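You operate a simulated robot arm through the tools that you are given. There is no shell and no other tool.

You are at the controls of a simulated two-armed robot. One attempt, no reset.

JOB
Pick up the spring carton with one hand, pass it to the other hand and put it on the upper shelf of the steel cabinet. Fetch the green gear book and stand it on the shelf under the long brown bench. Take the soap carton and put it on the pale wooden tray. Put the orange clay tub on the top of the short brown bench. Take the shade carton and leave it on the top of the small brown table. Open the black printer lid. Any order will do. Set down upright: spring carton, green gear book, soap carton, orange clay tub, shade carton.
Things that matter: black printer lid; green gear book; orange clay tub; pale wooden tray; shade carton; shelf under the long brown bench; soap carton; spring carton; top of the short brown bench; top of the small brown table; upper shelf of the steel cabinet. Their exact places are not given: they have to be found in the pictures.

It is judged by the outcome, as a careful person would: the job done as asked, and still so three seconds after it is handed in. It fails if anything else is knocked over, pushed out of place, dropped, spilled or broken. Lids that push on must go on centred and level and be pressed home; caps that screw on are set level and turned clockwise until they are tight.

ROBOT AND FRAMES
Two 7-joint arms with three-finger grippers on one trunk, on a base that moves. Base frame: it is fixed to the floor where the robot stands at the start and does not move with it; the origin is under the middle of the robot, x ahead of it, y to its left, z up. Lengths are in m, angles in rad, forces in N, time in s.
The left shoulder is at the start at [0.07, 0.146, 1.015], the right one opposite. With the tool pointing down near the work surface each hand reaches from about 0.1 to 0.4 m from the robot's upright axis, wherever it stands, measured 20 degrees to its own side. Places, roughly: black printer lid [-2.5, -13.1, 1]; green gear book [-1, 0.5, 1.75]; orange clay tub [-2.75, -0.75, 1.25]; pale wooden tray (15x13x3 cm) [-0.9, 0.2, 0.8]; shade carton [0.5, -2.25, 1]; shelf under the long brown bench [0.7, -2.4, 0.2]; soap carton [-1.25, 0.25, 0.25]; top of the short brown bench [0.7, -0.5, 0.8]; top of the small brown table [-1.1, 0.3, 0.8]; upper shelf of the steel cabinet [0.3, -4.9, 0.5]. Payload 2.2 kg a hand.
The TCP of each hand is the grasp point between the finger pads, 0.028 m short of the fingertips. In the tool frame z runs along the fingers and y along their closing line. The gripper opens to 0.102 m; its body begins 0.071 m behind the TCP.
Orientation is that of the tool frame in the base frame, as a unit quaternion [x, y, z, w]. With the fingers straight down and closing along the base's y, the tool's x points along the base's -x, its y along +y and its z along -z.

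CONTROLS
- The arms move only by the tool move_arm. It takes "left_series", "right_series" or both (then of equal length, played together; a hand with none holds still); each is a list of rows, each a list of 7 numbers: the finger opening in m, from 0 to 0.102, then the shift along the tool's x, y, z in units of 250 mm (1.0 is 250 mm), then the turn, a rotation vector about the tool's x, y, z in units of 180 degrees (1.0 is 180 degrees). In form: [[grip, x, y, z, ax, ay, az], ...]. A call has 1 to 20 rows; each row is the pose to reach, as a shift and turn from the pose commanded when the call began, along the tool's axes at that moment. A call with a number of a shift or a turn outside -1 to 1 is refused whole. Each row takes 0.2 s and may step no farther than 0.05 m and 0.15 rad from the row before; otherwise, or with a gripper value out of range, the whole call is refused. A pose out of reach is approached as far as the arm can. The call stops where the force on the tool passes 40 N (or 10 N more than at its start, if that is more) or the arm is blocked; 0.2 s more then pass. Each finger travels about 0.2035 m/s and halts on what it meets, pressing with about 36 N; the grip force reading is that of the motor and also rises with nothing between the fingers. The clock runs only during rows and for 0.2 s after the last one: add rows that repeat a pose to give the fingers time. It gives the time, the measured TCP pose, the force on the tool (base axes), the opening and the grip force at its end, in the units of the frame above (readings bear some noise), with the torque about the TCP (base axes, N m) and any sound that the robot's microphone picked up.
- Cameras (640 x 400 px; columns grow to the right, rows downward): "scene" is now at [0.0921, 0.0482, 1.2078]; the picture's right is [0.76, -0.65, 0.00], its down [-0.57, -0.67, -0.48] and it looks along [0.31, 0.36, -0.88] (base axes); focal length 214 px, centre (320, 200). "left" rides on the left gripper at [0.072, 0.038, -0.086] in its tool frame; the picture's right is [-0.46, 0.89, 0.00], its down [-0.60, -0.32, -0.73] and it looks along [-0.65, -0.34, 0.68] (tool axes); focal length 256 px, centre (320, 200). "right" rides on the right gripper at [0.069, 0.044, -0.086] in its tool frame; the picture's right is [-0.53, 0.85, 0.00], its down [-0.58, -0.36, -0.73] and it looks along [-0.62, -0.39, 0.68] (tool axes); focal length 256 px, centre (320, 200).
- get_image(camera): a new picture of that camera. It takes no simulated time.
- raise_lower(by): slides the trunk up (or, below 0, down) by that many m; the arms and the scene camera ride with it, the base frame stays. It gives what a move gives, with no picture.
- drive_base(legs): drives the robot by 1 to 6 legs, each [ahead, left, turn to the left] in m, m and rad, along the robot's own axes; the way and the turn of a leg run together, so that a leg with both is an arc; at most 1.5 m and 3.142 rad a leg. The arms and the cameras ride along, it lands a little off, and it stops where it bumps. It gives what a move gives.
- pan_tilt(pan, tilt): turns the head with the scene camera to pan (to the left, within 1.501 rad either way) and tilt (down, from -0.506 to 1.204), counted from straight ahead of the robot. It gives what a move gives.
- locate(camera, pixels): for up to 12 pixels [column, row] of the newest picture of that camera ("zoom" is the newest enlarged one), the place [x, y, z] in the base frame of the surface seen there, good to about 0.002 m. It takes no simulated time.
- close_up(camera, box): a new picture of the part [left, top, right, bottom] of that camera's present view, enlarged. It takes no simulated time.
- job_done(): hands the job in; it is judged then, once.

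Unless the task says otherwise, let go and move clear before handing in.

The tools are called after "Emit:" as a command line: name --argument value ..., lists and objects as JSON in quotes. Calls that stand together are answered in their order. move_arm: Moves the arms, as the interface text tells. Its arguments: {"type":"object","properties":{"left_series":{"type":"array","items":{"type":"array","items":{"type":"number"}}},"right_series":{"type":"array","items":{"type":"array","items":{"type":"number"}}}},"required":[]} The other tools are called the same way: raise_lower (by) moves the trunk up or down; drive_base (legs) drives the base; pan_tilt (pan, tilt) turns the head that bears the scene camera; get_image (camera) takes a picture; locate (camera, pixels) gives the place of the surface under pixels of a picture; close_up (camera, box) takes an enlarged picture of a part of a camera's view; job_done () hands the job in.

At the start:

```text
clock: 0.0
left_tool_pos: [0.4768, -0.0047, 1.1427]
left_tcp_rot: [0.0, 1.0, 0.0, 0.0]
left_force: [-0.4, -0.4, 0.0]
left_torque: [-0.02, 0.0, -0.03]
left_opening: 0.1019
left_finger_force: 0.1
right_tool_pos: [0.3335, -0.4382, 1.0379]
right_tcp_rot: [0.0, 1.0, 0.0, 0.0]
right_force: [1.2, -0.7, 0.5]
right_torque: [0.02, -0.02, 0.0]
right_opening: 0.1021
right_finger_force: 0.1
trunk travel left (down, up): [-0.552, 0.388]
robot x, y, heading: [-0.0007, 0.0036, -0.001]
head pan, tilt (commanded): [0.862, 1.07]
```

scene: 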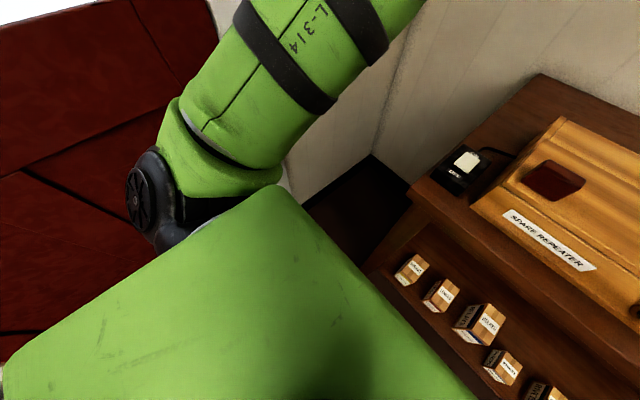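
right: 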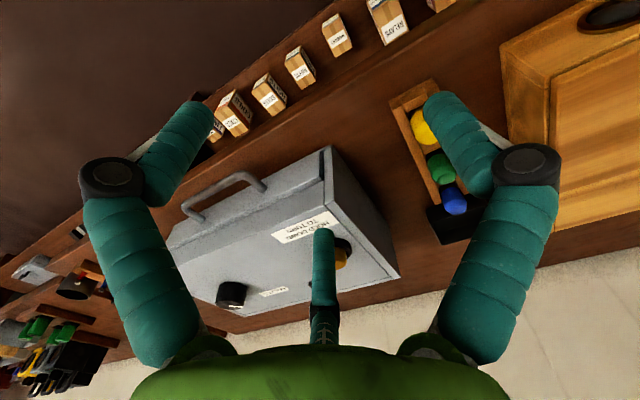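
left: 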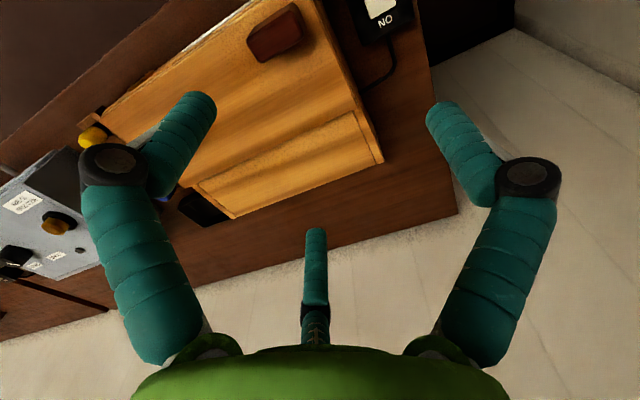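

The first pictures show a bench in front with a row of small cartons, a grey device and a wooden "spare repeater" box. I'll level the head and look around.

Emit:
pan_tilt --pan 0 --tilt 0.6

Emit:
get_image --camera "scene"

```text
clock: 1.2
left_tool_pos: [0.4784, -0.0061, 1.1435]
left_tcp_rot: [0.0, 1.0, 0.0, 0.0]
left_force: [0.5, 0.8, 0.1]
left_torque: [-0.01, 0.01, -0.01]
left_opening: 0.1021
left_finger_force: 0.2
right_tool_pos: [0.3326, -0.4399, 1.0383]
right_tcp_rot: [0.0, 1.0, 0.0, 0.0]
right_force: [-0.6, 0.3, 0.1]
right_torque: [0.0, -0.01, -0.01]
right_opening: 0.1022
right_finger_force: 0.1
trunk travel left (down, up): [-0.552, 0.388]
robot x, y, heading: [-0.0, -0.0013, 0.007]
head pan, tilt (commanded): [0.0, 0.6]
```

```text
taken
```

scene: 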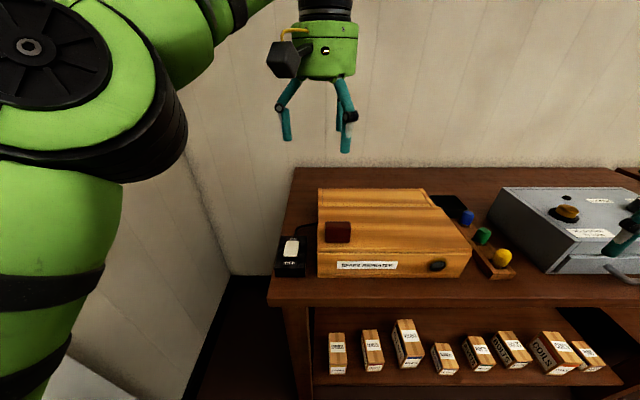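

The bench ahead (short brown bench presumably) has cartons on its lower shelf. I'll zoom in on the labels and look to the right.

Emit:
close_up --camera "scene" --box '[300, 300, 640, 400]'

Emit:
locate --camera "scene" --pixels '[[338, 345], [372, 345], [405, 335], [445, 355], [478, 350], [510, 345], [555, 350], [588, 352], [300, 290], [310, 172], [500, 390], [500, 290]]'

Emit:
pan_tilt --pan -0.9 --tilt 0.6

Emit:
get_image --camera "scene"

```text
1.88 times, centred on (470, 350) of scene
```

zoom: 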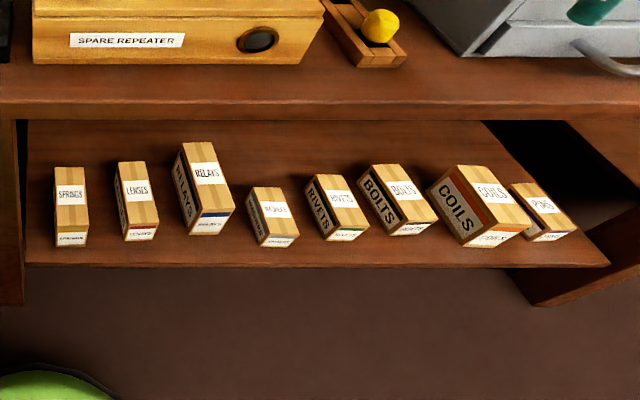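

```text
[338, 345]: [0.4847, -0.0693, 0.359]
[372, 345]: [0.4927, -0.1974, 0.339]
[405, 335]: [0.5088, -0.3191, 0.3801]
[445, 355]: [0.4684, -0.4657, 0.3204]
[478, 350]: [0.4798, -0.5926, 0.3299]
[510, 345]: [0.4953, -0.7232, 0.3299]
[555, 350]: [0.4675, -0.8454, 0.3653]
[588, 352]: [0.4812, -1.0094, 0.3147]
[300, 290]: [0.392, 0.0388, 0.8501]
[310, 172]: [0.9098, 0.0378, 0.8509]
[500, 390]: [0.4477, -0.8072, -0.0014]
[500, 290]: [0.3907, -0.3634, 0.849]
```

```text
clock: 2.4
left_tool_pos: [0.4768, -0.0057, 1.1434]
left_tcp_rot: [-0.001, 1.0, 0.001, 0.0]
left_force: [-0.9, 0.3, 0.2]
left_torque: [-0.01, -0.01, 0.01]
left_opening: 0.1022
left_finger_force: 0.1
right_tool_pos: [0.3332, -0.4395, 1.0378]
right_tcp_rot: [0.0, 1.0, 0.001, 0.0]
right_force: [0.1, -0.1, -0.4]
right_torque: [-0.03, 0.0, 0.01]
right_opening: 0.1019
right_finger_force: 0.1
trunk travel left (down, up): [-0.552, 0.388]
robot x, y, heading: [-0.002, -0.0008, -0.003]
head pan, tilt (commanded): [-0.901, 0.6]
```

```text
taken
```

scene: 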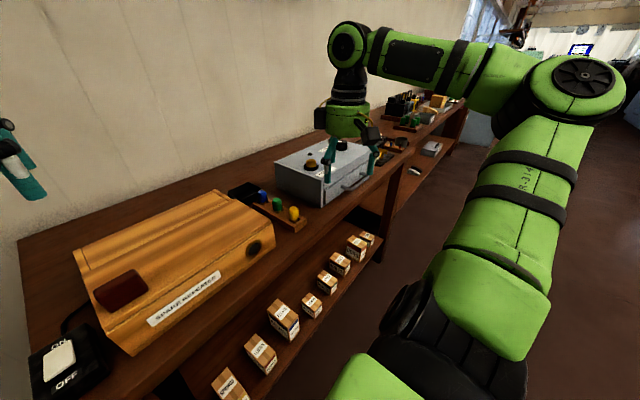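

The short bench runs along y, with the SPRINGS carton at about [0.485, -0.07, 0.36]; the long bench lies further right. I'll look further right and left.

Emit:
close_up --camera "scene" --box '[350, 20, 640, 200]'

Emit:
pan_tilt --pan -1.5 --tilt 0.3

Emit:
get_image --camera "scene"

Emit:
pan_tilt --pan 1.5 --tilt 0.3

Emit:
get_image --camera "scene"

```text
2.21 times, centred on (495, 110) of scene
```

zoom: 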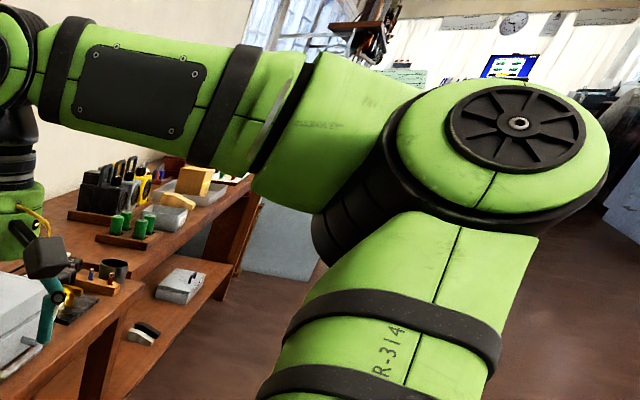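

```text
clock: 3.4
left_tool_pos: [0.4773, -0.0065, 1.1425]
left_tcp_rot: [0.0, 1.0, 0.0, 0.0]
left_force: [-0.2, 0.5, 0.3]
left_torque: [0.02, -0.01, 0.02]
left_opening: 0.1022
left_finger_force: 0.1
right_tool_pos: [0.3323, -0.4389, 1.0395]
right_tcp_rot: [0.0, 1.0, 0.0, 0.0]
right_force: [-0.7, -0.2, 0.6]
right_torque: [0.01, 0.03, 0.01]
right_opening: 0.1019
right_finger_force: 0.1
trunk travel left (down, up): [-0.552, 0.388]
robot x, y, heading: [0.0016, 0.0013, 0.004]
head pan, tilt (commanded): [-1.499, 0.3]
```

```text
taken
```

scene: 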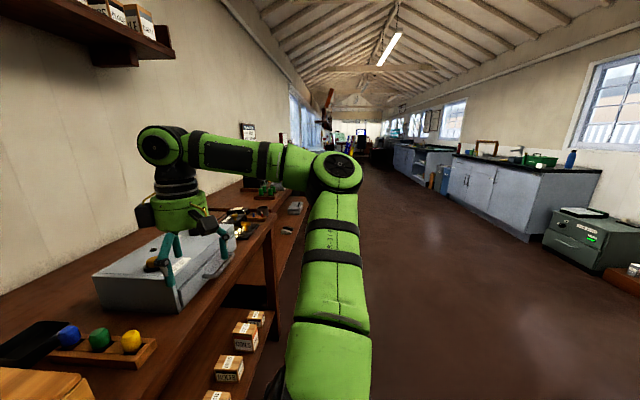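

```text
clock: 6.0
left_tool_pos: [0.4772, -0.0059, 1.1426]
left_tcp_rot: [-0.001, 1.0, 0.0, 0.0]
left_force: [0.0, -0.4, 0.1]
left_torque: [-0.01, -0.02, 0.02]
left_opening: 0.1021
left_finger_force: 0.2
right_tool_pos: [0.3327, -0.4398, 1.0384]
right_tcp_rot: [-0.001, 1.0, 0.0, -0.001]
right_force: [-0.7, 0.4, 0.7]
right_torque: [-0.01, -0.02, 0.01]
right_opening: 0.1019
right_finger_force: 0.1
trunk travel left (down, up): [-0.552, 0.388]
robot x, y, heading: [0.0007, 0.0016, -0.003]
head pan, tilt (commanded): [1.499, 0.3]
```

```text
taken
```

scene: 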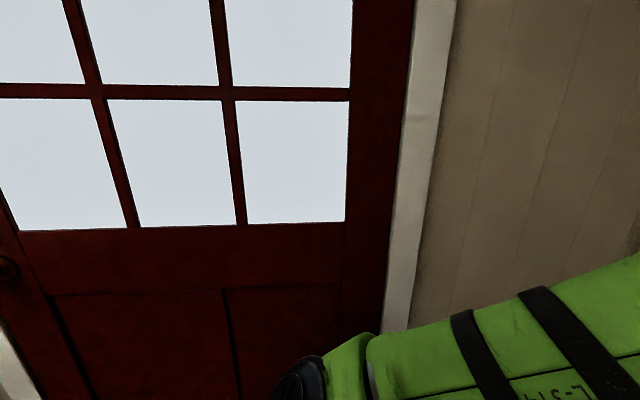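

A red door is to my left. I'll check how far the wall and door are before turning the robot around.

Emit:
locate --camera "scene" --pixels '[[300, 250], [100, 260], [500, 200], [420, 200], [10, 270], [600, 150]]'

Emit:
pan_tilt --pan 1.5 --tilt 0.9

Emit:
get_image --camera "scene"

```text
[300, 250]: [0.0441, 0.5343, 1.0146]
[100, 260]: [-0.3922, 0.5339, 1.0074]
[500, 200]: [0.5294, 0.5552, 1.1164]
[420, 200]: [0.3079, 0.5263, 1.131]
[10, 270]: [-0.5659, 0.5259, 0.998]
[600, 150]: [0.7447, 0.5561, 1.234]
```

```text
clock: 7.0
left_tool_pos: [0.4763, -0.0054, 1.1436]
left_tcp_rot: [-0.001, 1.0, 0.0, 0.0]
left_force: [-0.3, -0.1, -0.3]
left_torque: [-0.02, 0.0, -0.03]
left_opening: 0.1019
left_finger_force: 0.0
right_tool_pos: [0.3328, -0.4389, 1.0386]
right_tcp_rot: [-0.001, 1.0, 0.0, 0.0]
right_force: [-0.2, -0.8, -0.2]
right_torque: [-0.03, -0.02, 0.0]
right_opening: 0.1022
right_finger_force: 0.0
trunk travel left (down, up): [-0.552, 0.388]
robot x, y, heading: [-0.0015, 0.0013, -0.004]
head pan, tilt (commanded): [1.499, 0.901]
```

```text
taken
```

scene: 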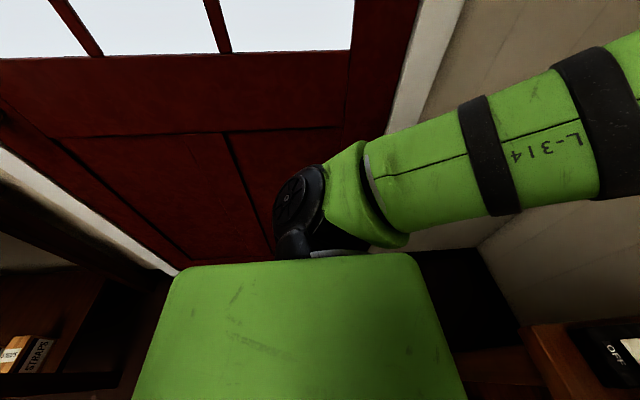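

The wall is at y≈0.53, so I'm tight on the left. I'll back off from the bench and shift right a bit, then turn to face down the room so both sides can be seen.

Emit:
drive_base --legs '[[-0.2, 0, 0], [0, -0.5, 0]]'

Emit:
pan_tilt --pan -1.5 --tilt 0.5

Emit:
get_image --camera "scene"

```text
clock: 11.1
left_tool_pos: [0.2799, -0.4965, 1.1433]
left_tcp_rot: [-0.001, 1.0, 0.0, 0.0]
left_force: [-0.3, 0.0, -0.4]
left_torque: [-0.03, 0.01, 0.01]
left_opening: 0.1018
left_finger_force: 0.0
right_tool_pos: [0.1349, -0.9306, 1.038]
right_tcp_rot: [-0.001, 1.0, 0.0, 0.001]
right_force: [0.6, -0.7, -0.1]
right_torque: [-0.02, -0.01, 0.02]
right_opening: 0.1019
right_finger_force: 0.0
trunk travel left (down, up): [-0.552, 0.388]
robot x, y, heading: [-0.1991, -0.4902, 0.0]
head pan, tilt (commanded): [1.499, 0.901]
```

```text
clock: 13.7
left_tool_pos: [0.279, -0.4973, 1.1429]
left_tcp_rot: [-0.001, 1.0, 0.0, 0.001]
left_force: [-0.5, 0.2, -0.2]
left_torque: [0.0, 0.02, 0.0]
left_opening: 0.102
left_finger_force: 0.0
right_tool_pos: [0.1352, -0.9307, 1.0384]
right_tcp_rot: [0.0, 1.0, 0.0, 0.0]
right_force: [0.3, 0.3, 0.9]
right_torque: [0.02, 0.0, 0.0]
right_opening: 0.1022
right_finger_force: 0.1
trunk travel left (down, up): [-0.552, 0.388]
robot x, y, heading: [-0.1981, -0.4921, -0.002]
head pan, tilt (commanded): [-1.499, 0.499]
```

```text
taken
```

scene: 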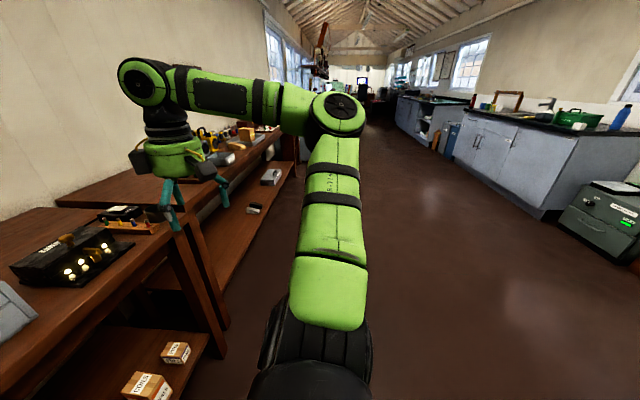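

The floor to the right is clear. I'll turn right 90° to face down the room.

Emit:
drive_base --legs '[[0, 0, -1.571]]'

Emit:
pan_tilt --pan -1.2 --tilt 0.4

Emit:
get_image --camera "scene"

Emit:
pan_tilt --pan 0 --tilt 0.3

Emit:
get_image --camera "scene"

```text
clock: 17.9
left_tool_pos: [-0.2041, -0.9687, 1.1426]
left_tcp_rot: [0.709, 0.706, 0.001, 0.0]
left_force: [0.4, -0.3, 0.5]
left_torque: [-0.05, 0.03, -0.01]
left_opening: 0.1019
left_finger_force: 0.1
right_tool_pos: [-0.6382, -0.8229, 1.0382]
right_tcp_rot: [0.709, 0.706, 0.0, 0.0]
right_force: [-0.1, 0.4, -0.4]
right_torque: [-0.03, 0.03, 0.03]
right_opening: 0.1019
right_finger_force: 0.0
trunk travel left (down, up): [-0.552, 0.388]
robot x, y, heading: [-0.1986, -0.4911, -1.572]
head pan, tilt (commanded): [-1.499, 0.499]
```

```text
clock: 18.7
left_tool_pos: [-0.2034, -0.9683, 1.1427]
left_tcp_rot: [0.709, 0.705, 0.0, 0.0]
left_force: [-0.4, -0.3, 0.3]
left_torque: [0.03, 0.01, -0.02]
left_opening: 0.1019
left_finger_force: 0.0
right_tool_pos: [-0.6373, -0.8221, 1.0379]
right_tcp_rot: [0.708, 0.706, 0.0, 0.001]
right_force: [0.1, -0.1, -0.6]
right_torque: [0.0, 0.0, 0.0]
right_opening: 0.1022
right_finger_force: 0.2
trunk travel left (down, up): [-0.552, 0.388]
robot x, y, heading: [-0.1942, -0.4899, -1.579]
head pan, tilt (commanded): [-1.201, 0.4]
```

```text
taken
```

scene: 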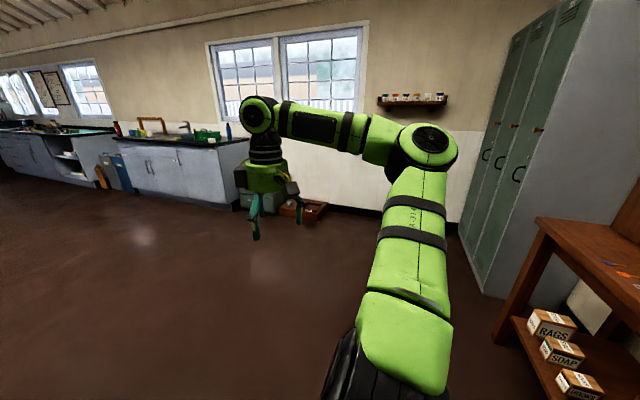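

```text
clock: 20.1
left_tool_pos: [-0.2047, -0.9679, 1.1428]
left_tcp_rot: [0.709, 0.706, 0.0, 0.0]
left_force: [-0.5, 0.6, -0.6]
left_torque: [0.0, -0.03, 0.01]
left_opening: 0.102
left_finger_force: 0.2
right_tool_pos: [-0.6371, -0.8221, 1.0379]
right_tcp_rot: [0.709, 0.706, 0.0, 0.0]
right_force: [0.5, 1.1, 0.4]
right_torque: [0.01, 0.01, -0.04]
right_opening: 0.1022
right_finger_force: 0.1
trunk travel left (down, up): [-0.552, 0.388]
robot x, y, heading: [-0.1975, -0.4931, -1.569]
head pan, tilt (commanded): [0.0, 0.3]
```

```text
taken
```

scene: 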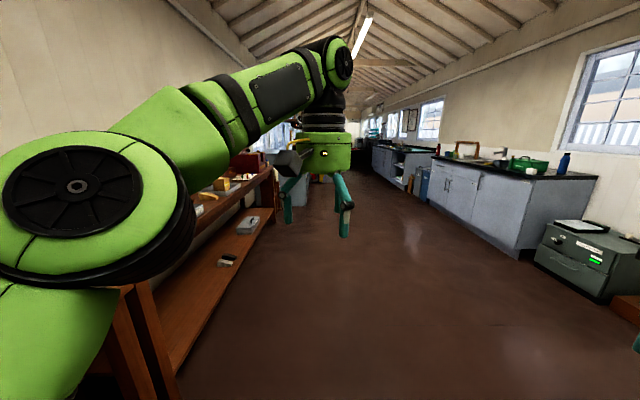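

The soap carton is seen on the lower shelf of the small table (pixel ~565,350 in the right-pan picture), and small tubs are on a wall shelf (410,98). I'll zoom those and measure.

Emit:
pan_tilt --pan -1.45 --tilt 0.5

Emit:
get_image --camera "scene"

Emit:
close_up --camera "scene" --box '[420, 150, 640, 400]'

Emit:
close_up --camera "scene" --box '[240, 30, 400, 130]'

```text
clock: 21.7
left_tool_pos: [-0.2038, -0.9685, 1.1429]
left_tcp_rot: [0.708, 0.706, 0.0, 0.0]
left_force: [0.4, -0.3, -0.1]
left_torque: [-0.02, -0.01, -0.01]
left_opening: 0.1022
left_finger_force: 0.1
right_tool_pos: [-0.6374, -0.8219, 1.0384]
right_tcp_rot: [0.709, 0.705, 0.0, 0.0]
right_force: [-0.6, 0.3, -0.4]
right_torque: [-0.03, 0.03, 0.01]
right_opening: 0.1015
right_finger_force: 0.1
trunk travel left (down, up): [-0.552, 0.388]
robot x, y, heading: [-0.1962, -0.4922, -1.574]
head pan, tilt (commanded): [-1.45, 0.499]
```

```text
taken
```

scene: 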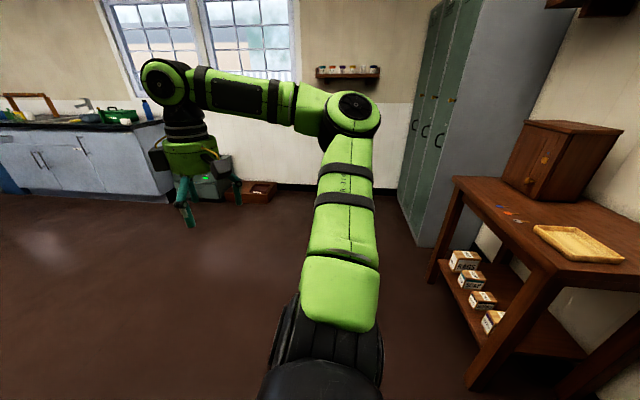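

```text
1.60 times, centred on (530, 275) of scene
```

zoom: 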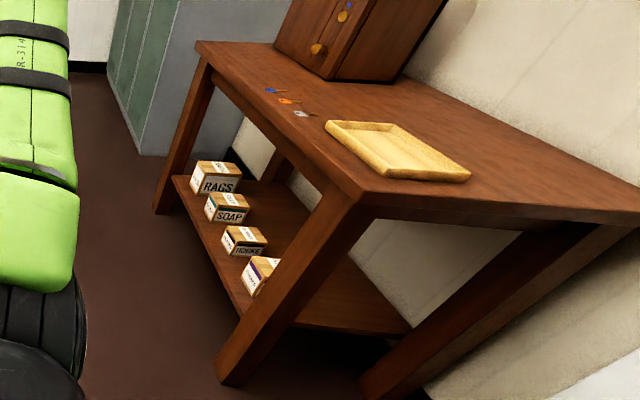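

```text
4.00 times, centred on (320, 80) of scene
```

zoom: 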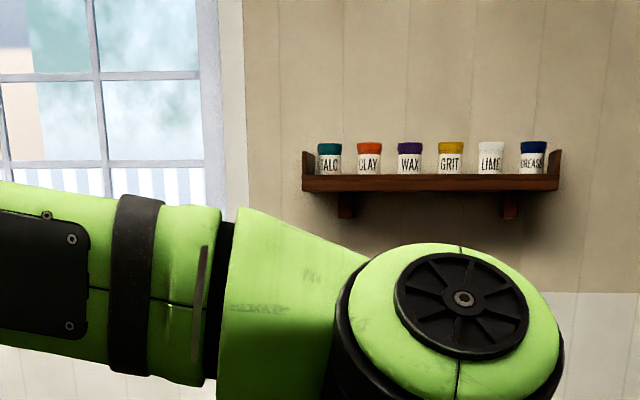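

The CLAY tub (orange lid) is second from left on the wall shelf at zoom (369,158). I'll measure the table and the tubs.

Emit:
locate --camera "zoom" --pixels '[[329, 150], [369, 148], [369, 165], [409, 150], [451, 150], [330, 183], [540, 185], [369, 143]]'

Emit:
locate --camera "scene" --pixels '[[455, 180], [560, 268], [625, 272], [470, 258], [472, 278], [482, 296], [492, 316], [575, 240], [605, 262], [475, 380], [530, 150], [580, 12]]'

```text
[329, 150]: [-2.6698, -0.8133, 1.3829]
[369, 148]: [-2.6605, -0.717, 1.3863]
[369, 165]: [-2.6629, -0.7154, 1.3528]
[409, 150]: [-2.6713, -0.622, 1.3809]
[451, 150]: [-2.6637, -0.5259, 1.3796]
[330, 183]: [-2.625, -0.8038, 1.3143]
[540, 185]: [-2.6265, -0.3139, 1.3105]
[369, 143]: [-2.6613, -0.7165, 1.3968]
```

```text
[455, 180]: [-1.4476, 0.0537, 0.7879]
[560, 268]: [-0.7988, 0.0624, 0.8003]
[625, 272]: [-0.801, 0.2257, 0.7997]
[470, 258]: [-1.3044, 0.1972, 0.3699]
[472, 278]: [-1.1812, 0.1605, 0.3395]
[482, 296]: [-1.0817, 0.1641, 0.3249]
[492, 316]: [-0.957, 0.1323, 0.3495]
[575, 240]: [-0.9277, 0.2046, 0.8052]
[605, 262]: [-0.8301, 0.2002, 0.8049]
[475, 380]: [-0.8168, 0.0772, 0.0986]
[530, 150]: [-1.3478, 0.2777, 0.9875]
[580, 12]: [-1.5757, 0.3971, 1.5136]
```

The small table spans x −1.45…−0.8, y 0.06…0.53 (top 0.80), with the book shelf above it on that wall. I'll move away from the bench and turn to face the table.

Emit:
drive_base --legs '[[0.25, -0.6, 0], [0, 0, -1.571], [0, 0, -1.571]]'

Emit:
pan_tilt --pan 0.2 --tilt 0.1

Emit:
get_image --camera "scene"

```text
clock: 33.0
left_tool_pos: [-0.7599, -0.2629, 1.1429]
left_tcp_rot: [-0.688, 0.726, 0.0, -0.001]
left_force: [-0.2, -0.3, 0.2]
left_torque: [-0.01, 0.0, 0.0]
left_opening: 0.1021
left_finger_force: 0.1
right_tool_pos: [-0.335, -0.4315, 1.0384]
right_tcp_rot: [-0.688, 0.726, 0.0, 0.0]
right_force: [0.0, -0.4, 0.7]
right_torque: [0.03, 0.03, 0.03]
right_opening: 0.1019
right_finger_force: 0.1
trunk travel left (down, up): [-0.552, 0.388]
robot x, y, heading: [-0.7926, -0.7365, 1.517]
head pan, tilt (commanded): [-1.45, 0.499]
```

```text
clock: 34.7
left_tool_pos: [-0.7611, -0.2632, 1.1427]
left_tcp_rot: [-0.687, 0.726, 0.0, 0.0]
left_force: [0.5, -0.5, -0.5]
left_torque: [-0.01, 0.0, 0.0]
left_opening: 0.1019
left_finger_force: 0.1
right_tool_pos: [-0.3361, -0.4312, 1.0385]
right_tcp_rot: [-0.688, 0.726, 0.0, 0.0]
right_force: [0.5, -0.2, 1.0]
right_torque: [0.0, 0.04, 0.0]
right_opening: 0.102
right_finger_force: 0.1
trunk travel left (down, up): [-0.552, 0.388]
robot x, y, heading: [-0.7936, -0.7369, 1.515]
head pan, tilt (commanded): [0.201, 0.099]
```

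```text
taken
```

scene: 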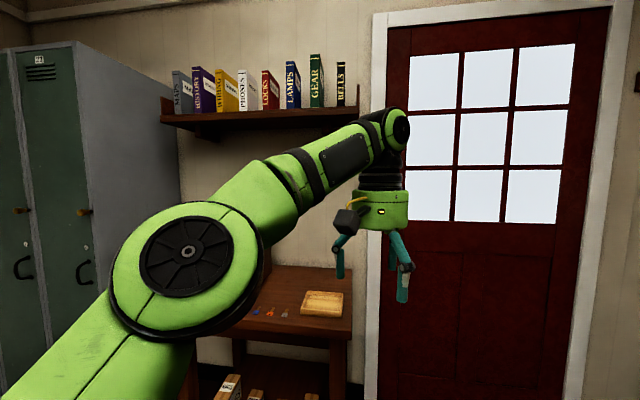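

The GEAR book (green) is at pixel (316,80) on the wall shelf. I'll zoom and measure it.

Emit:
close_up --camera "scene" --box '[240, 40, 380, 128]'

Emit:
locate --camera "zoom" --pixels '[[322, 75], [325, 130], [325, 185], [318, 290], [365, 70], [355, 292], [385, 200], [480, 200], [250, 200], [300, 350], [450, 340], [290, 60]]'

```text
4.55 times, centred on (310, 84) of scene
```

zoom: 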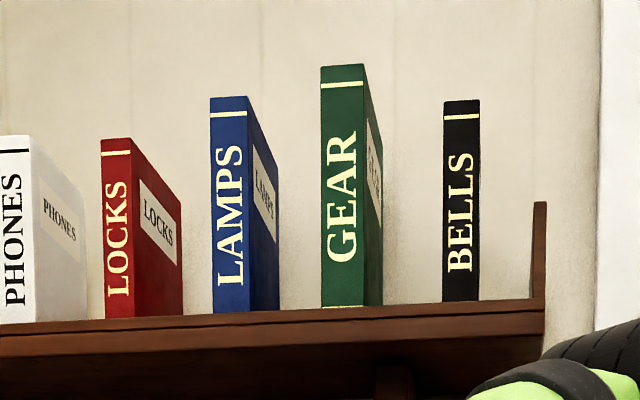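

```text
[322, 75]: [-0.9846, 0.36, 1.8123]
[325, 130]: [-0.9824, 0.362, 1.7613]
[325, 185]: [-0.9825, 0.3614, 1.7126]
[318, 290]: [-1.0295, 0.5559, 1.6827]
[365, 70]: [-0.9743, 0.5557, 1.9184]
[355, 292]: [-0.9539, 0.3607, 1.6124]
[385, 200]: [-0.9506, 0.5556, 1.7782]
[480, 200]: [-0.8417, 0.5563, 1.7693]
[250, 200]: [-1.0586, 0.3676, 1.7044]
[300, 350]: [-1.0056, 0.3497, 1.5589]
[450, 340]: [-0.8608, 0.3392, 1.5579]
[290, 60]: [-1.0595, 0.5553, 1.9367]
```

The GEAR book's spine is at x −0.985…−0.948, y 0.36, z about 1.59–1.82. First I'll square up with the table and shift left so I'm in front of the cartons, and look at the lower shelf.

Emit:
drive_base --legs '[[0, 0, 0.055], [0, 0.23, 0]]'

Emit:
pan_tilt --pan -0.25 --tilt 0.7

Emit:
get_image --camera "scene"

```text
clock: 36.9
left_tool_pos: [-1.0184, -0.262, 1.1429]
left_tcp_rot: [-0.707, 0.707, -0.001, 0.001]
left_force: [0.4, 0.7, 0.2]
left_torque: [-0.03, 0.03, 0.02]
left_opening: 0.102
left_finger_force: 0.0
right_tool_pos: [-0.586, -0.4068, 1.0376]
right_tcp_rot: [-0.707, 0.707, 0.0, -0.001]
right_force: [-0.8, -0.4, -0.8]
right_torque: [0.05, -0.01, 0.01]
right_opening: 0.1021
right_finger_force: 0.1
trunk travel left (down, up): [-0.552, 0.388]
robot x, y, heading: [-1.0235, -0.7404, 1.572]
head pan, tilt (commanded): [0.201, 0.099]
```

```text
clock: 37.9
left_tool_pos: [-1.0204, -0.2628, 1.1434]
left_tcp_rot: [0.707, -0.707, 0.0, 0.0]
left_force: [-0.5, 0.0, 0.9]
left_torque: [0.02, 0.01, 0.01]
left_opening: 0.1018
left_finger_force: 0.1
right_tool_pos: [-0.5866, -0.4071, 1.0379]
right_tcp_rot: [-0.707, 0.707, 0.0, 0.0]
right_force: [0.6, 0.4, 0.0]
right_torque: [0.01, 0.0, -0.01]
right_opening: 0.1019
right_finger_force: 0.1
trunk travel left (down, up): [-0.552, 0.388]
robot x, y, heading: [-1.0222, -0.7413, 1.574]
head pan, tilt (commanded): [-0.25, 0.7]
```

```text
taken
```

scene: 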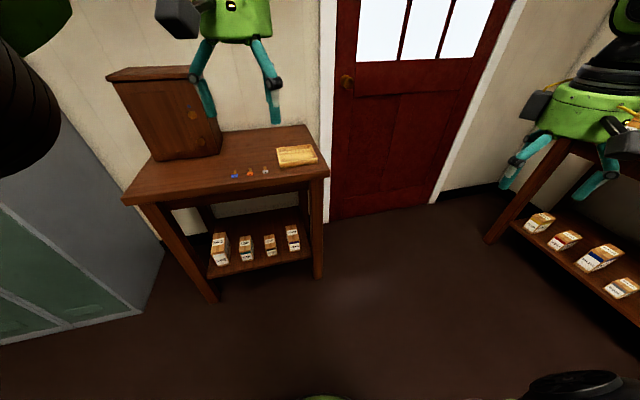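

Emit:
close_up --camera "scene" --box '[180, 200, 340, 300]'

Emit:
locate --camera "zoom" --pixels '[[155, 160], [245, 170], [265, 170], [262, 195], [280, 235], [248, 235], [265, 260], [338, 165], [175, 230], [300, 262], [360, 150], [440, 140]]'

```text
4.00 times, centred on (260, 250) of scene
```

zoom: 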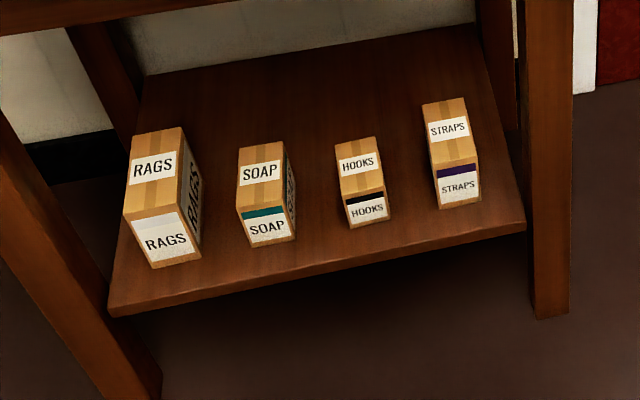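

```text
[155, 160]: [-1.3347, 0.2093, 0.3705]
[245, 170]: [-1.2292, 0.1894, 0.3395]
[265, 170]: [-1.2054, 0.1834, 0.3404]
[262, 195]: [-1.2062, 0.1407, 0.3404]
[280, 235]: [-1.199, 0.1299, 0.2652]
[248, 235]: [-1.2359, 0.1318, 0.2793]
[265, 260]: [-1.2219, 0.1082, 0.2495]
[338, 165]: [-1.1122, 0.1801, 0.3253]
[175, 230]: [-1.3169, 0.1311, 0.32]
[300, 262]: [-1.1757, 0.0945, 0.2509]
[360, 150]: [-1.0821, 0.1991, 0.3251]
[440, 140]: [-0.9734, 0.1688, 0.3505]
```

Lower shelf top is z≈0.25; the SOAP carton front is at y≈0.131, top z≈0.34. I'll get its corners and its neighbours' edges precisely.

Emit:
locate --camera "zoom" --pixels '[[241, 207], [281, 203], [243, 151], [280, 147], [241, 215], [284, 210], [293, 230], [250, 243], [184, 145], [182, 205], [340, 195], [381, 192]]'

Emit:
locate --camera "scene" --pixels '[[278, 152], [312, 147], [281, 165], [316, 161], [296, 156], [235, 174], [250, 173], [266, 170], [327, 175], [130, 200], [220, 150], [310, 130]]'

```text
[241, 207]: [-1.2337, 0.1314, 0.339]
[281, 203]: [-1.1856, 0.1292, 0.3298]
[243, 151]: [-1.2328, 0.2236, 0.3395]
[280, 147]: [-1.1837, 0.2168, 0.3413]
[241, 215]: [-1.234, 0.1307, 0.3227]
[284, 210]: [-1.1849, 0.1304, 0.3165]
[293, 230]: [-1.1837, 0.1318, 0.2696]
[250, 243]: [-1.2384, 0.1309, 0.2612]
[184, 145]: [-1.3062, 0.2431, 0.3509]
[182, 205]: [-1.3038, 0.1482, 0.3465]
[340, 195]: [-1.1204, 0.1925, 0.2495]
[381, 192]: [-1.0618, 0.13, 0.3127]
```

```text
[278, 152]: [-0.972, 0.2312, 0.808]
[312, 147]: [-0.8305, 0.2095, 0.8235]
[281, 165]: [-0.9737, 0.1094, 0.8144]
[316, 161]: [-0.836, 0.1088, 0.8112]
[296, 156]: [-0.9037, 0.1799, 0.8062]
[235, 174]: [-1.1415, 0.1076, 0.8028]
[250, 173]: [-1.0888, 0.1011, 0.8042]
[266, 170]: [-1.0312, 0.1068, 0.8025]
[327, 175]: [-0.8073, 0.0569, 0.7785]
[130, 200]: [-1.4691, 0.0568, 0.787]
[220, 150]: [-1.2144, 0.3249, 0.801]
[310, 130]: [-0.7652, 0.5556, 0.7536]
```

I now have the soap carton: x −1.238…−1.183, y 0.131…0.224, z 0.25…0.34; and the tray centred near [−0.90, 0.17]. I'll lower the trunk, then pitch the left hand 45° forward-down.

Emit:
raise_lower --by -0.5

Emit:
move_arm --left_series '[[0.102, 0, 0.095, 0.06, 0, -0.03125, 0], [0.102, 0, 0.19, 0.12, 0, -0.0625, 0], [0.102, 0, 0.285, 0.18, 0, -0.09375, 0], [0.102, 0, 0.38, 0.24, 0, -0.125, 0], [0.102, 0, 0.475, 0.3, 0, -0.15625, 0], [0.102, 0, 0.57, 0.36, 0, -0.1875, 0], [0.102, 0, 0.665, 0.42, 0, -0.21875, 0], [0.102, 0, 0.76, 0.48, 0, -0.25, 0]]'

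Emit:
get_image --camera "scene"

Emit:
get_image --camera "left"

```text
refused: -0.5 is not a number from -0.4 to 0.4
```

```text
clock: 39.7
left_tool_pos: [-1.2117, -0.2632, 1.0236]
left_tcp_rot: [0.654, -0.652, -0.272, -0.272]
left_force: [0.1, -0.4, 0.0]
left_torque: [0.01, 0.01, -0.03]
left_opening: 0.102
left_finger_force: 0.1
right_tool_pos: [-0.5888, -0.4075, 1.0388]
right_tcp_rot: [0.708, -0.706, 0.001, 0.0]
right_force: [0.5, -0.4, 0.9]
right_torque: [0.0, -0.01, -0.03]
right_opening: 0.102
right_finger_force: 0.2
trunk travel left (down, up): [-0.552, 0.388]
robot x, y, heading: [-1.0278, -0.738, 1.569]
head pan, tilt (commanded): [-0.25, 0.7]
```

```text
taken
```

scene: 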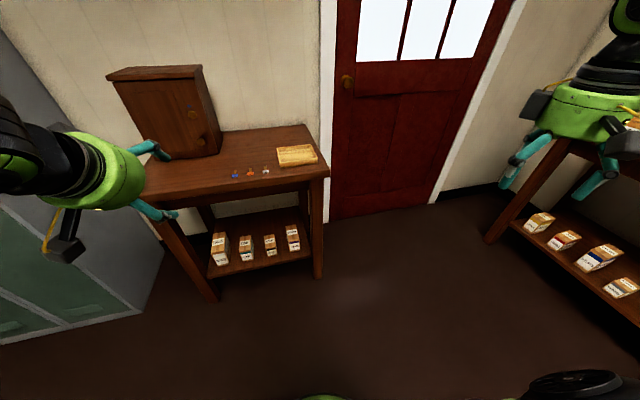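

```text
taken
```

left: 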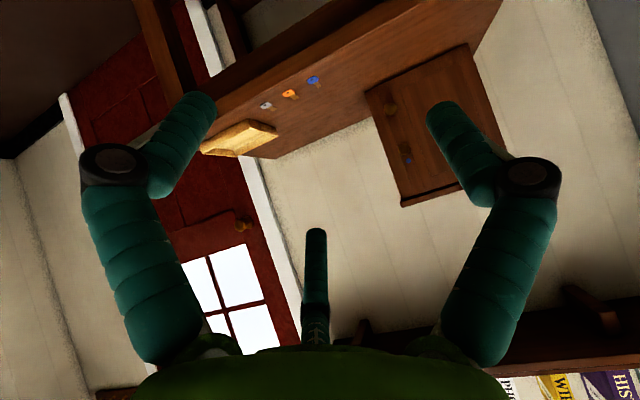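

The pitch worked, and the trunk takes at most 0.4 m per call. The hand is 0.3 m in front of the table, so I'll lower in two steps.

Emit:
raise_lower --by -0.4

Emit:
raise_lower --by -0.12

Emit:
get_image --camera "scene"

Emit:
get_image --camera "left"

```text
clock: 43.5
left_tool_pos: [-1.2116, -0.2623, 0.6228]
left_tcp_rot: [-0.653, 0.654, 0.27, 0.271]
left_force: [-1.2, -0.1, 0.1]
left_torque: [-0.05, -0.02, 0.01]
left_opening: 0.1022
left_finger_force: 0.1
right_tool_pos: [-0.5865, -0.4078, 0.638]
right_tcp_rot: [-0.707, 0.707, -0.001, -0.001]
right_force: [-0.3, 1.0, -0.5]
right_torque: [0.03, 0.01, 0.01]
right_opening: 0.1019
right_finger_force: 0.0
trunk travel left (down, up): [-0.152, 0.788]
robot x, y, heading: [-1.024, -0.7387, 1.569]
head pan, tilt (commanded): [-0.25, 0.7]
```

```text
clock: 45.0
left_tool_pos: [-1.2097, -0.2629, 0.504]
left_tcp_rot: [0.653, -0.653, -0.271, -0.271]
left_force: [0.1, -0.5, 0.2]
left_torque: [-0.01, 0.01, -0.02]
left_opening: 0.102
left_finger_force: 0.0
right_tool_pos: [-0.586, -0.4068, 0.5181]
right_tcp_rot: [0.707, -0.707, 0.0, -0.001]
right_force: [0.1, -0.3, -0.3]
right_torque: [-0.01, -0.01, -0.01]
right_opening: 0.102
right_finger_force: 0.0
trunk travel left (down, up): [-0.032, 0.908]
robot x, y, heading: [-1.0272, -0.7379, 1.568]
head pan, tilt (commanded): [-0.25, 0.7]
```

```text
taken
```

scene: 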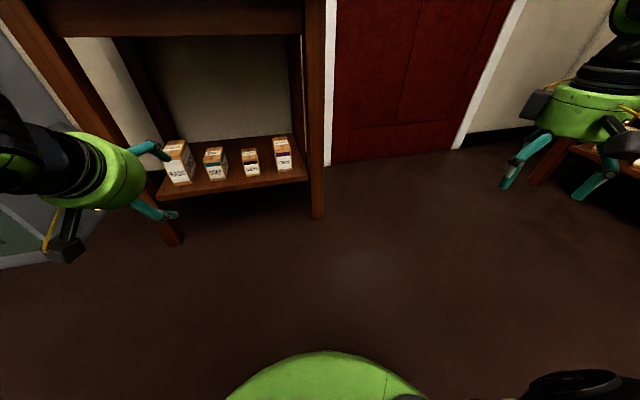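

```text
taken
```

left: 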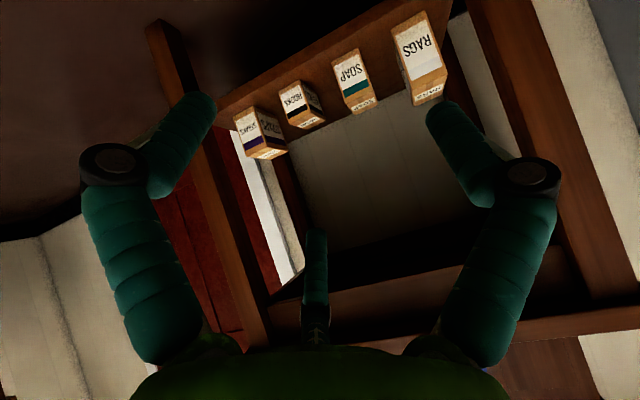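

I'll measure the gripper's own finger geometry (knuckles and tips) from the left wrist camera to know the clearance needed.

Emit:
locate --camera "left" --pixels '[[112, 160], [195, 105], [160, 180], [527, 175], [445, 120], [490, 190], [316, 240], [316, 300], [90, 165], [550, 175], [170, 340], [470, 340]]'

```text
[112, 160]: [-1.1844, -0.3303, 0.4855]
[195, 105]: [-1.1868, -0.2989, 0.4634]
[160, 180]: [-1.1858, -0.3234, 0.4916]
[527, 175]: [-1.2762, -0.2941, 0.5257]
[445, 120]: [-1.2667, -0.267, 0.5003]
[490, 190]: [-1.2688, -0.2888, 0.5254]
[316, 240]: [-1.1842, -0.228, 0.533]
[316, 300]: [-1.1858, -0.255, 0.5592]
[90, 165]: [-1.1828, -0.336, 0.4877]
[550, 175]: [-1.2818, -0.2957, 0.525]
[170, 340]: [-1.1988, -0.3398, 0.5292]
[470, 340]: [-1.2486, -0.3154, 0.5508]
```

The fingers sit radially (thumb at +y, two at −y/±x). I'll test how they close by commanding a 0.05 opening and looking.

Emit:
move_arm --left_series '[[0.05, 0, 0, 0, 0, 0, 0], [0.05, 0, 0, 0, 0, 0, 0], [0.05, 0, 0, 0, 0, 0, 0]]'

Emit:
get_image --camera "left"

Emit:
locate --camera "left" --pixels '[[112, 160], [195, 105], [527, 175], [445, 120], [316, 240], [316, 300], [240, 115], [400, 120]]'

```text
clock: 45.8
left_tool_pos: [-1.2102, -0.2613, 0.503]
left_tcp_rot: [0.653, -0.653, -0.271, -0.27]
left_force: [-0.7, -0.4, -0.1]
left_torque: [0.01, -0.01, 0.0]
left_opening: 0.0499
left_finger_force: 0.0
right_tool_pos: [-0.5864, -0.4065, 0.5175]
right_tcp_rot: [-0.707, 0.707, 0.0, 0.0]
right_force: [0.3, -0.1, 0.2]
right_torque: [-0.05, -0.02, 0.01]
right_opening: 0.1018
right_finger_force: 0.1
trunk travel left (down, up): [-0.032, 0.908]
robot x, y, heading: [-1.0272, -0.7379, 1.57]
head pan, tilt (commanded): [-0.25, 0.7]
```

```text
taken
```

left: 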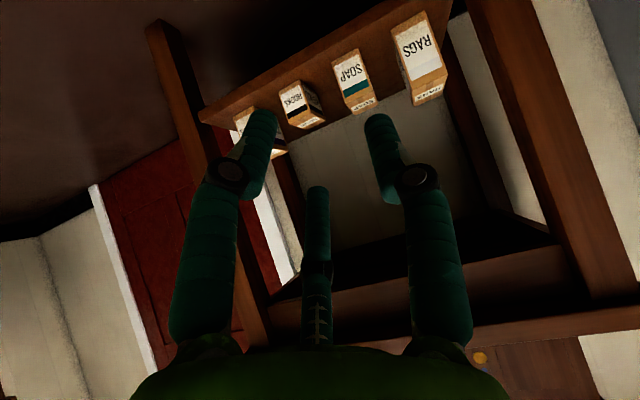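

```text
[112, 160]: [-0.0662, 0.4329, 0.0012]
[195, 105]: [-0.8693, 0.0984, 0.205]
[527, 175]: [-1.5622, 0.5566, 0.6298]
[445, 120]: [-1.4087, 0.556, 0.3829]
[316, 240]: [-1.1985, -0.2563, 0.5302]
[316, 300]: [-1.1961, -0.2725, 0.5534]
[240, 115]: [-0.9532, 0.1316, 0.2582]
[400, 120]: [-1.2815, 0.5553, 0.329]
```

Closing is radial (3‑jaw), so a carton should sit off-centre toward the thumb. The camera hangs below the hand when it points forward, so I'll roll the hand 180° about its own axis to put the camera on top.

Emit:
move_arm --left_series '[[0.102, 0, 0, 0, 0, 0, 0.045], [0.102, 0, 0, 0, 0, 0, 0.09], [0.102, 0, 0, 0, 0, 0, 0.135], [0.102, 0, 0, 0, 0, 0, 0.18], [0.102, 0, 0, 0, 0, 0, 0.225], [0.102, 0, 0, 0, 0, 0, 0.27], [0.102, 0, 0, 0, 0, 0, 0.315], [0.102, 0, 0, 0, 0, 0, 0.36], [0.102, 0, 0, 0, 0, 0, 0.405], [0.102, 0, 0, 0, 0, 0, 0.45], [0.102, 0, 0, 0, 0, 0, 0.495], [0.102, 0, 0, 0, 0, 0, 0.54], [0.102, 0, 0, 0, 0, 0, 0.585], [0.102, 0, 0, 0, 0, 0, 0.63], [0.102, 0, 0, 0, 0, 0, 0.675], [0.102, 0, 0, 0, 0, 0, 0.72], [0.102, 0, 0, 0, 0, 0, 0.765], [0.102, 0, 0, 0, 0, 0, 0.81], [0.102, 0, 0, 0, 0, 0, 0.855], [0.102, 0, 0, 0, 0, 0, 0.9]]'

Emit:
get_image --camera "scene"

Emit:
get_image --camera "left"

```text
clock: 50.0
left_tool_pos: [-1.2106, -0.2617, 0.5039]
left_tcp_rot: [0.544, 0.747, 0.309, -0.225]
left_force: [0.0, 0.8, -0.3]
left_torque: [0.01, 0.0, 0.02]
left_opening: 0.1021
left_finger_force: 0.1
right_tool_pos: [-0.5867, -0.407, 0.5187]
right_tcp_rot: [-0.706, 0.708, 0.0, 0.0]
right_force: [-0.4, -0.3, 0.1]
right_torque: [-0.01, 0.0, -0.02]
right_opening: 0.1022
right_finger_force: 0.0
trunk travel left (down, up): [-0.032, 0.908]
robot x, y, heading: [-1.0271, -0.7411, 1.574]
head pan, tilt (commanded): [-0.25, 0.7]
```

```text
taken
```

scene: 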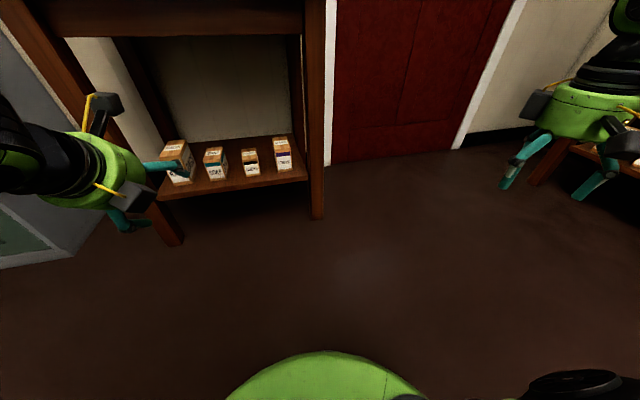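

```text
taken
```

left: 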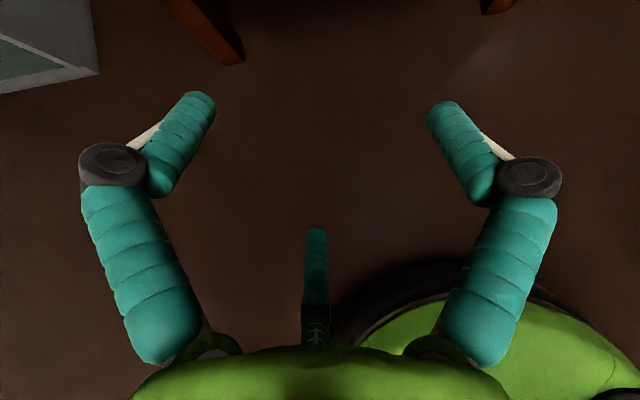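

The roll works. I see two black boxes on the hand now ((105,105) and (125,195)); I'll zoom to understand the hand's outline.

Emit:
close_up --camera "scene" --box '[0, 70, 240, 260]'

Emit:
locate --camera "zoom" --pixels '[[295, 80], [310, 110], [250, 90], [340, 300], [380, 350], [300, 300], [180, 250], [100, 250], [270, 180], [300, 330], [390, 340], [255, 60]]'

```text
2.11 times, centred on (120, 165) of scene
```

zoom: 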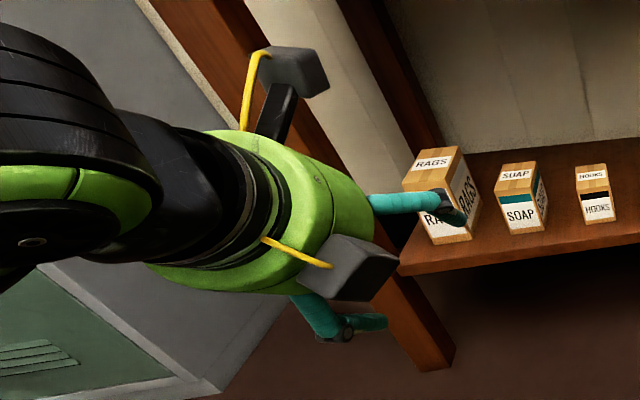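

```text
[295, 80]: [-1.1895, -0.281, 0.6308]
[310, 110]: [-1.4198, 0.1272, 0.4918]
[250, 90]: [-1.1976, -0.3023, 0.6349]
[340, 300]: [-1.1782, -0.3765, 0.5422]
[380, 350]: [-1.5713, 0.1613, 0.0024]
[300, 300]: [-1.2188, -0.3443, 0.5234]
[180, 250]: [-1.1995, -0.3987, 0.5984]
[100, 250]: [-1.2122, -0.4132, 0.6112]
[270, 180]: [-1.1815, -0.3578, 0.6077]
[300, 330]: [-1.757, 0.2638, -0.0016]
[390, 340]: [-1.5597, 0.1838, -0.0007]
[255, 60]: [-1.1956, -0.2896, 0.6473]
```

Both camera boxes are symmetric (tool ±x), so roll doesn't matter for clearance; a 30° down pitch keeps the lower box off the shelf. I'll finish the roll, set pitch 30°, and check the left elbow against the locker.

Emit:
move_arm --left_series '[[0.088, 0, 0, 0, 0, 0, 0.045], [0.088, 0, 0, 0, 0, 0, 0.09], [0.088, 0, 0, 0, 0, 0, 0.1]]'

Emit:
pan_tilt --pan 0.7 --tilt 0.5

Emit:
get_image --camera "scene"

```text
clock: 50.8
left_tool_pos: [-1.2104, -0.2617, 0.5034]
left_tcp_rot: [0.653, 0.653, 0.27, -0.272]
left_force: [0.7, 0.0, -0.1]
left_torque: [-0.01, 0.01, 0.05]
left_opening: 0.0881
left_finger_force: 0.1
right_tool_pos: [-0.5871, -0.4071, 0.5185]
right_tcp_rot: [0.707, -0.707, -0.001, -0.001]
right_force: [0.1, 0.3, 0.7]
right_torque: [-0.01, 0.01, 0.02]
right_opening: 0.1021
right_finger_force: 0.0
trunk travel left (down, up): [-0.032, 0.908]
robot x, y, heading: [-1.0271, -0.7398, 1.57]
head pan, tilt (commanded): [-0.25, 0.7]
```

```text
clock: 52.0
left_tool_pos: [-1.2095, -0.2615, 0.5036]
left_tcp_rot: [0.654, 0.653, 0.271, -0.27]
left_force: [-0.5, 0.3, 0.4]
left_torque: [0.01, 0.0, -0.02]
left_opening: 0.0879
left_finger_force: 0.0
right_tool_pos: [-0.5856, -0.4063, 0.5183]
right_tcp_rot: [0.707, -0.707, 0.001, 0.0]
right_force: [0.5, -0.1, -0.3]
right_torque: [0.0, 0.0, -0.03]
right_opening: 0.1021
right_finger_force: 0.0
trunk travel left (down, up): [-0.032, 0.908]
robot x, y, heading: [-1.0279, -0.7413, 1.57]
head pan, tilt (commanded): [0.7, 0.499]
```

```text
taken
```

scene: 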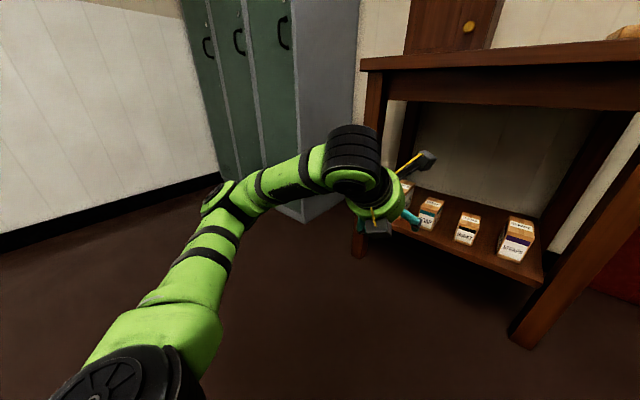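

Emit:
locate --camera "scene" --pixels '[[208, 200], [150, 320], [270, 190], [300, 215], [298, 150], [270, 100], [230, 150], [350, 250], [366, 110], [350, 180], [425, 158], [540, 280]]'

```text
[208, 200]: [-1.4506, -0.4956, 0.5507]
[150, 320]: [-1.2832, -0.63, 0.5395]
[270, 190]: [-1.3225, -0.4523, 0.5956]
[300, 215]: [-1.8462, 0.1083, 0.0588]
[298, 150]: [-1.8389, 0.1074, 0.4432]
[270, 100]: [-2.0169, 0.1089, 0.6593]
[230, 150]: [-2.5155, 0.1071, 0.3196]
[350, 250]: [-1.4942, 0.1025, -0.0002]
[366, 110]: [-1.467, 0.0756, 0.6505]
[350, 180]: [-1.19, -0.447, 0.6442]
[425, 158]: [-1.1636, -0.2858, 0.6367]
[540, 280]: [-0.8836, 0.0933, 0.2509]
```

The locker face is at y 0.107 and x ≤ −1.84, so the elbow (x −1.45) is clear. I'll set pitch 30° and TCP to x −1.2215, z 0.312, then drive up to the table.

Emit:
move_arm --left_series '[[0.088, -0.108, -0.009, 0.108, 0, 0.0167, 0], [0.088, -0.216, -0.018, 0.216, 0, 0.0333, 0], [0.088, -0.324, -0.028, 0.324, 0, 0.05, 0], [0.088, -0.432, -0.037, 0.432, 0, 0.0667, 0], [0.088, -0.54, -0.046, 0.54, 0, 0.0833, 0], [0.088, -0.54, -0.046, 0.54, 0, 0.0833, 0]]'

Emit:
drive_base --legs '[[0.3, 0, 0]]'

Emit:
get_image --camera "left"

Emit:
get_image --camera "scene"

```text
clock: 53.4
left_tool_pos: [-1.2225, -0.2618, 0.3125]
left_tcp_rot: [0.612, 0.612, 0.354, -0.354]
left_force: [0.5, 0.8, -0.4]
left_torque: [0.0, 0.03, 0.02]
left_opening: 0.088
left_finger_force: 0.1
left hand out of reach, approached as far as the arm can: row 4
right_tool_pos: [-0.5862, -0.4062, 0.5189]
right_tcp_rot: [-0.707, 0.707, 0.0, 0.0]
right_force: [-0.3, -0.2, 0.3]
right_torque: [0.01, -0.03, -0.03]
right_opening: 0.102
right_finger_force: 0.0
trunk travel left (down, up): [-0.032, 0.908]
robot x, y, heading: [-1.0222, -0.7402, 1.571]
head pan, tilt (commanded): [0.7, 0.499]
```

```text
clock: 55.5
left_tool_pos: [-1.2254, 0.0378, 0.3129]
left_tcp_rot: [0.611, 0.613, 0.353, -0.354]
left_force: [-0.6, -0.3, 0.3]
left_torque: [0.03, 0.02, -0.02]
left_opening: 0.0882
left_finger_force: 0.0
right_tool_pos: [-0.5889, -0.1038, 0.5189]
right_tcp_rot: [0.709, -0.705, 0.0, 0.001]
right_force: [-0.6, -0.1, -0.2]
right_torque: [0.02, -0.03, -0.02]
right_opening: 0.1019
right_finger_force: 0.0
trunk travel left (down, up): [-0.032, 0.908]
robot x, y, heading: [-1.0263, -0.4396, 1.578]
head pan, tilt (commanded): [0.7, 0.499]
```

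```text
taken
```

left: 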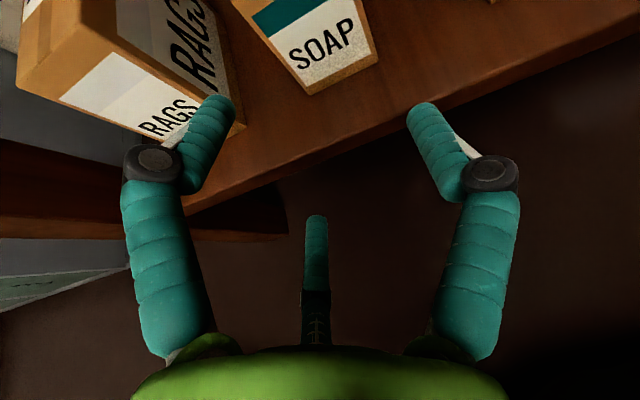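

```text
taken
```

scene: 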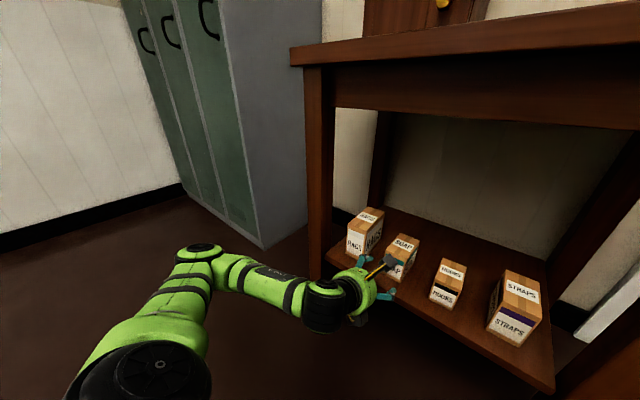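

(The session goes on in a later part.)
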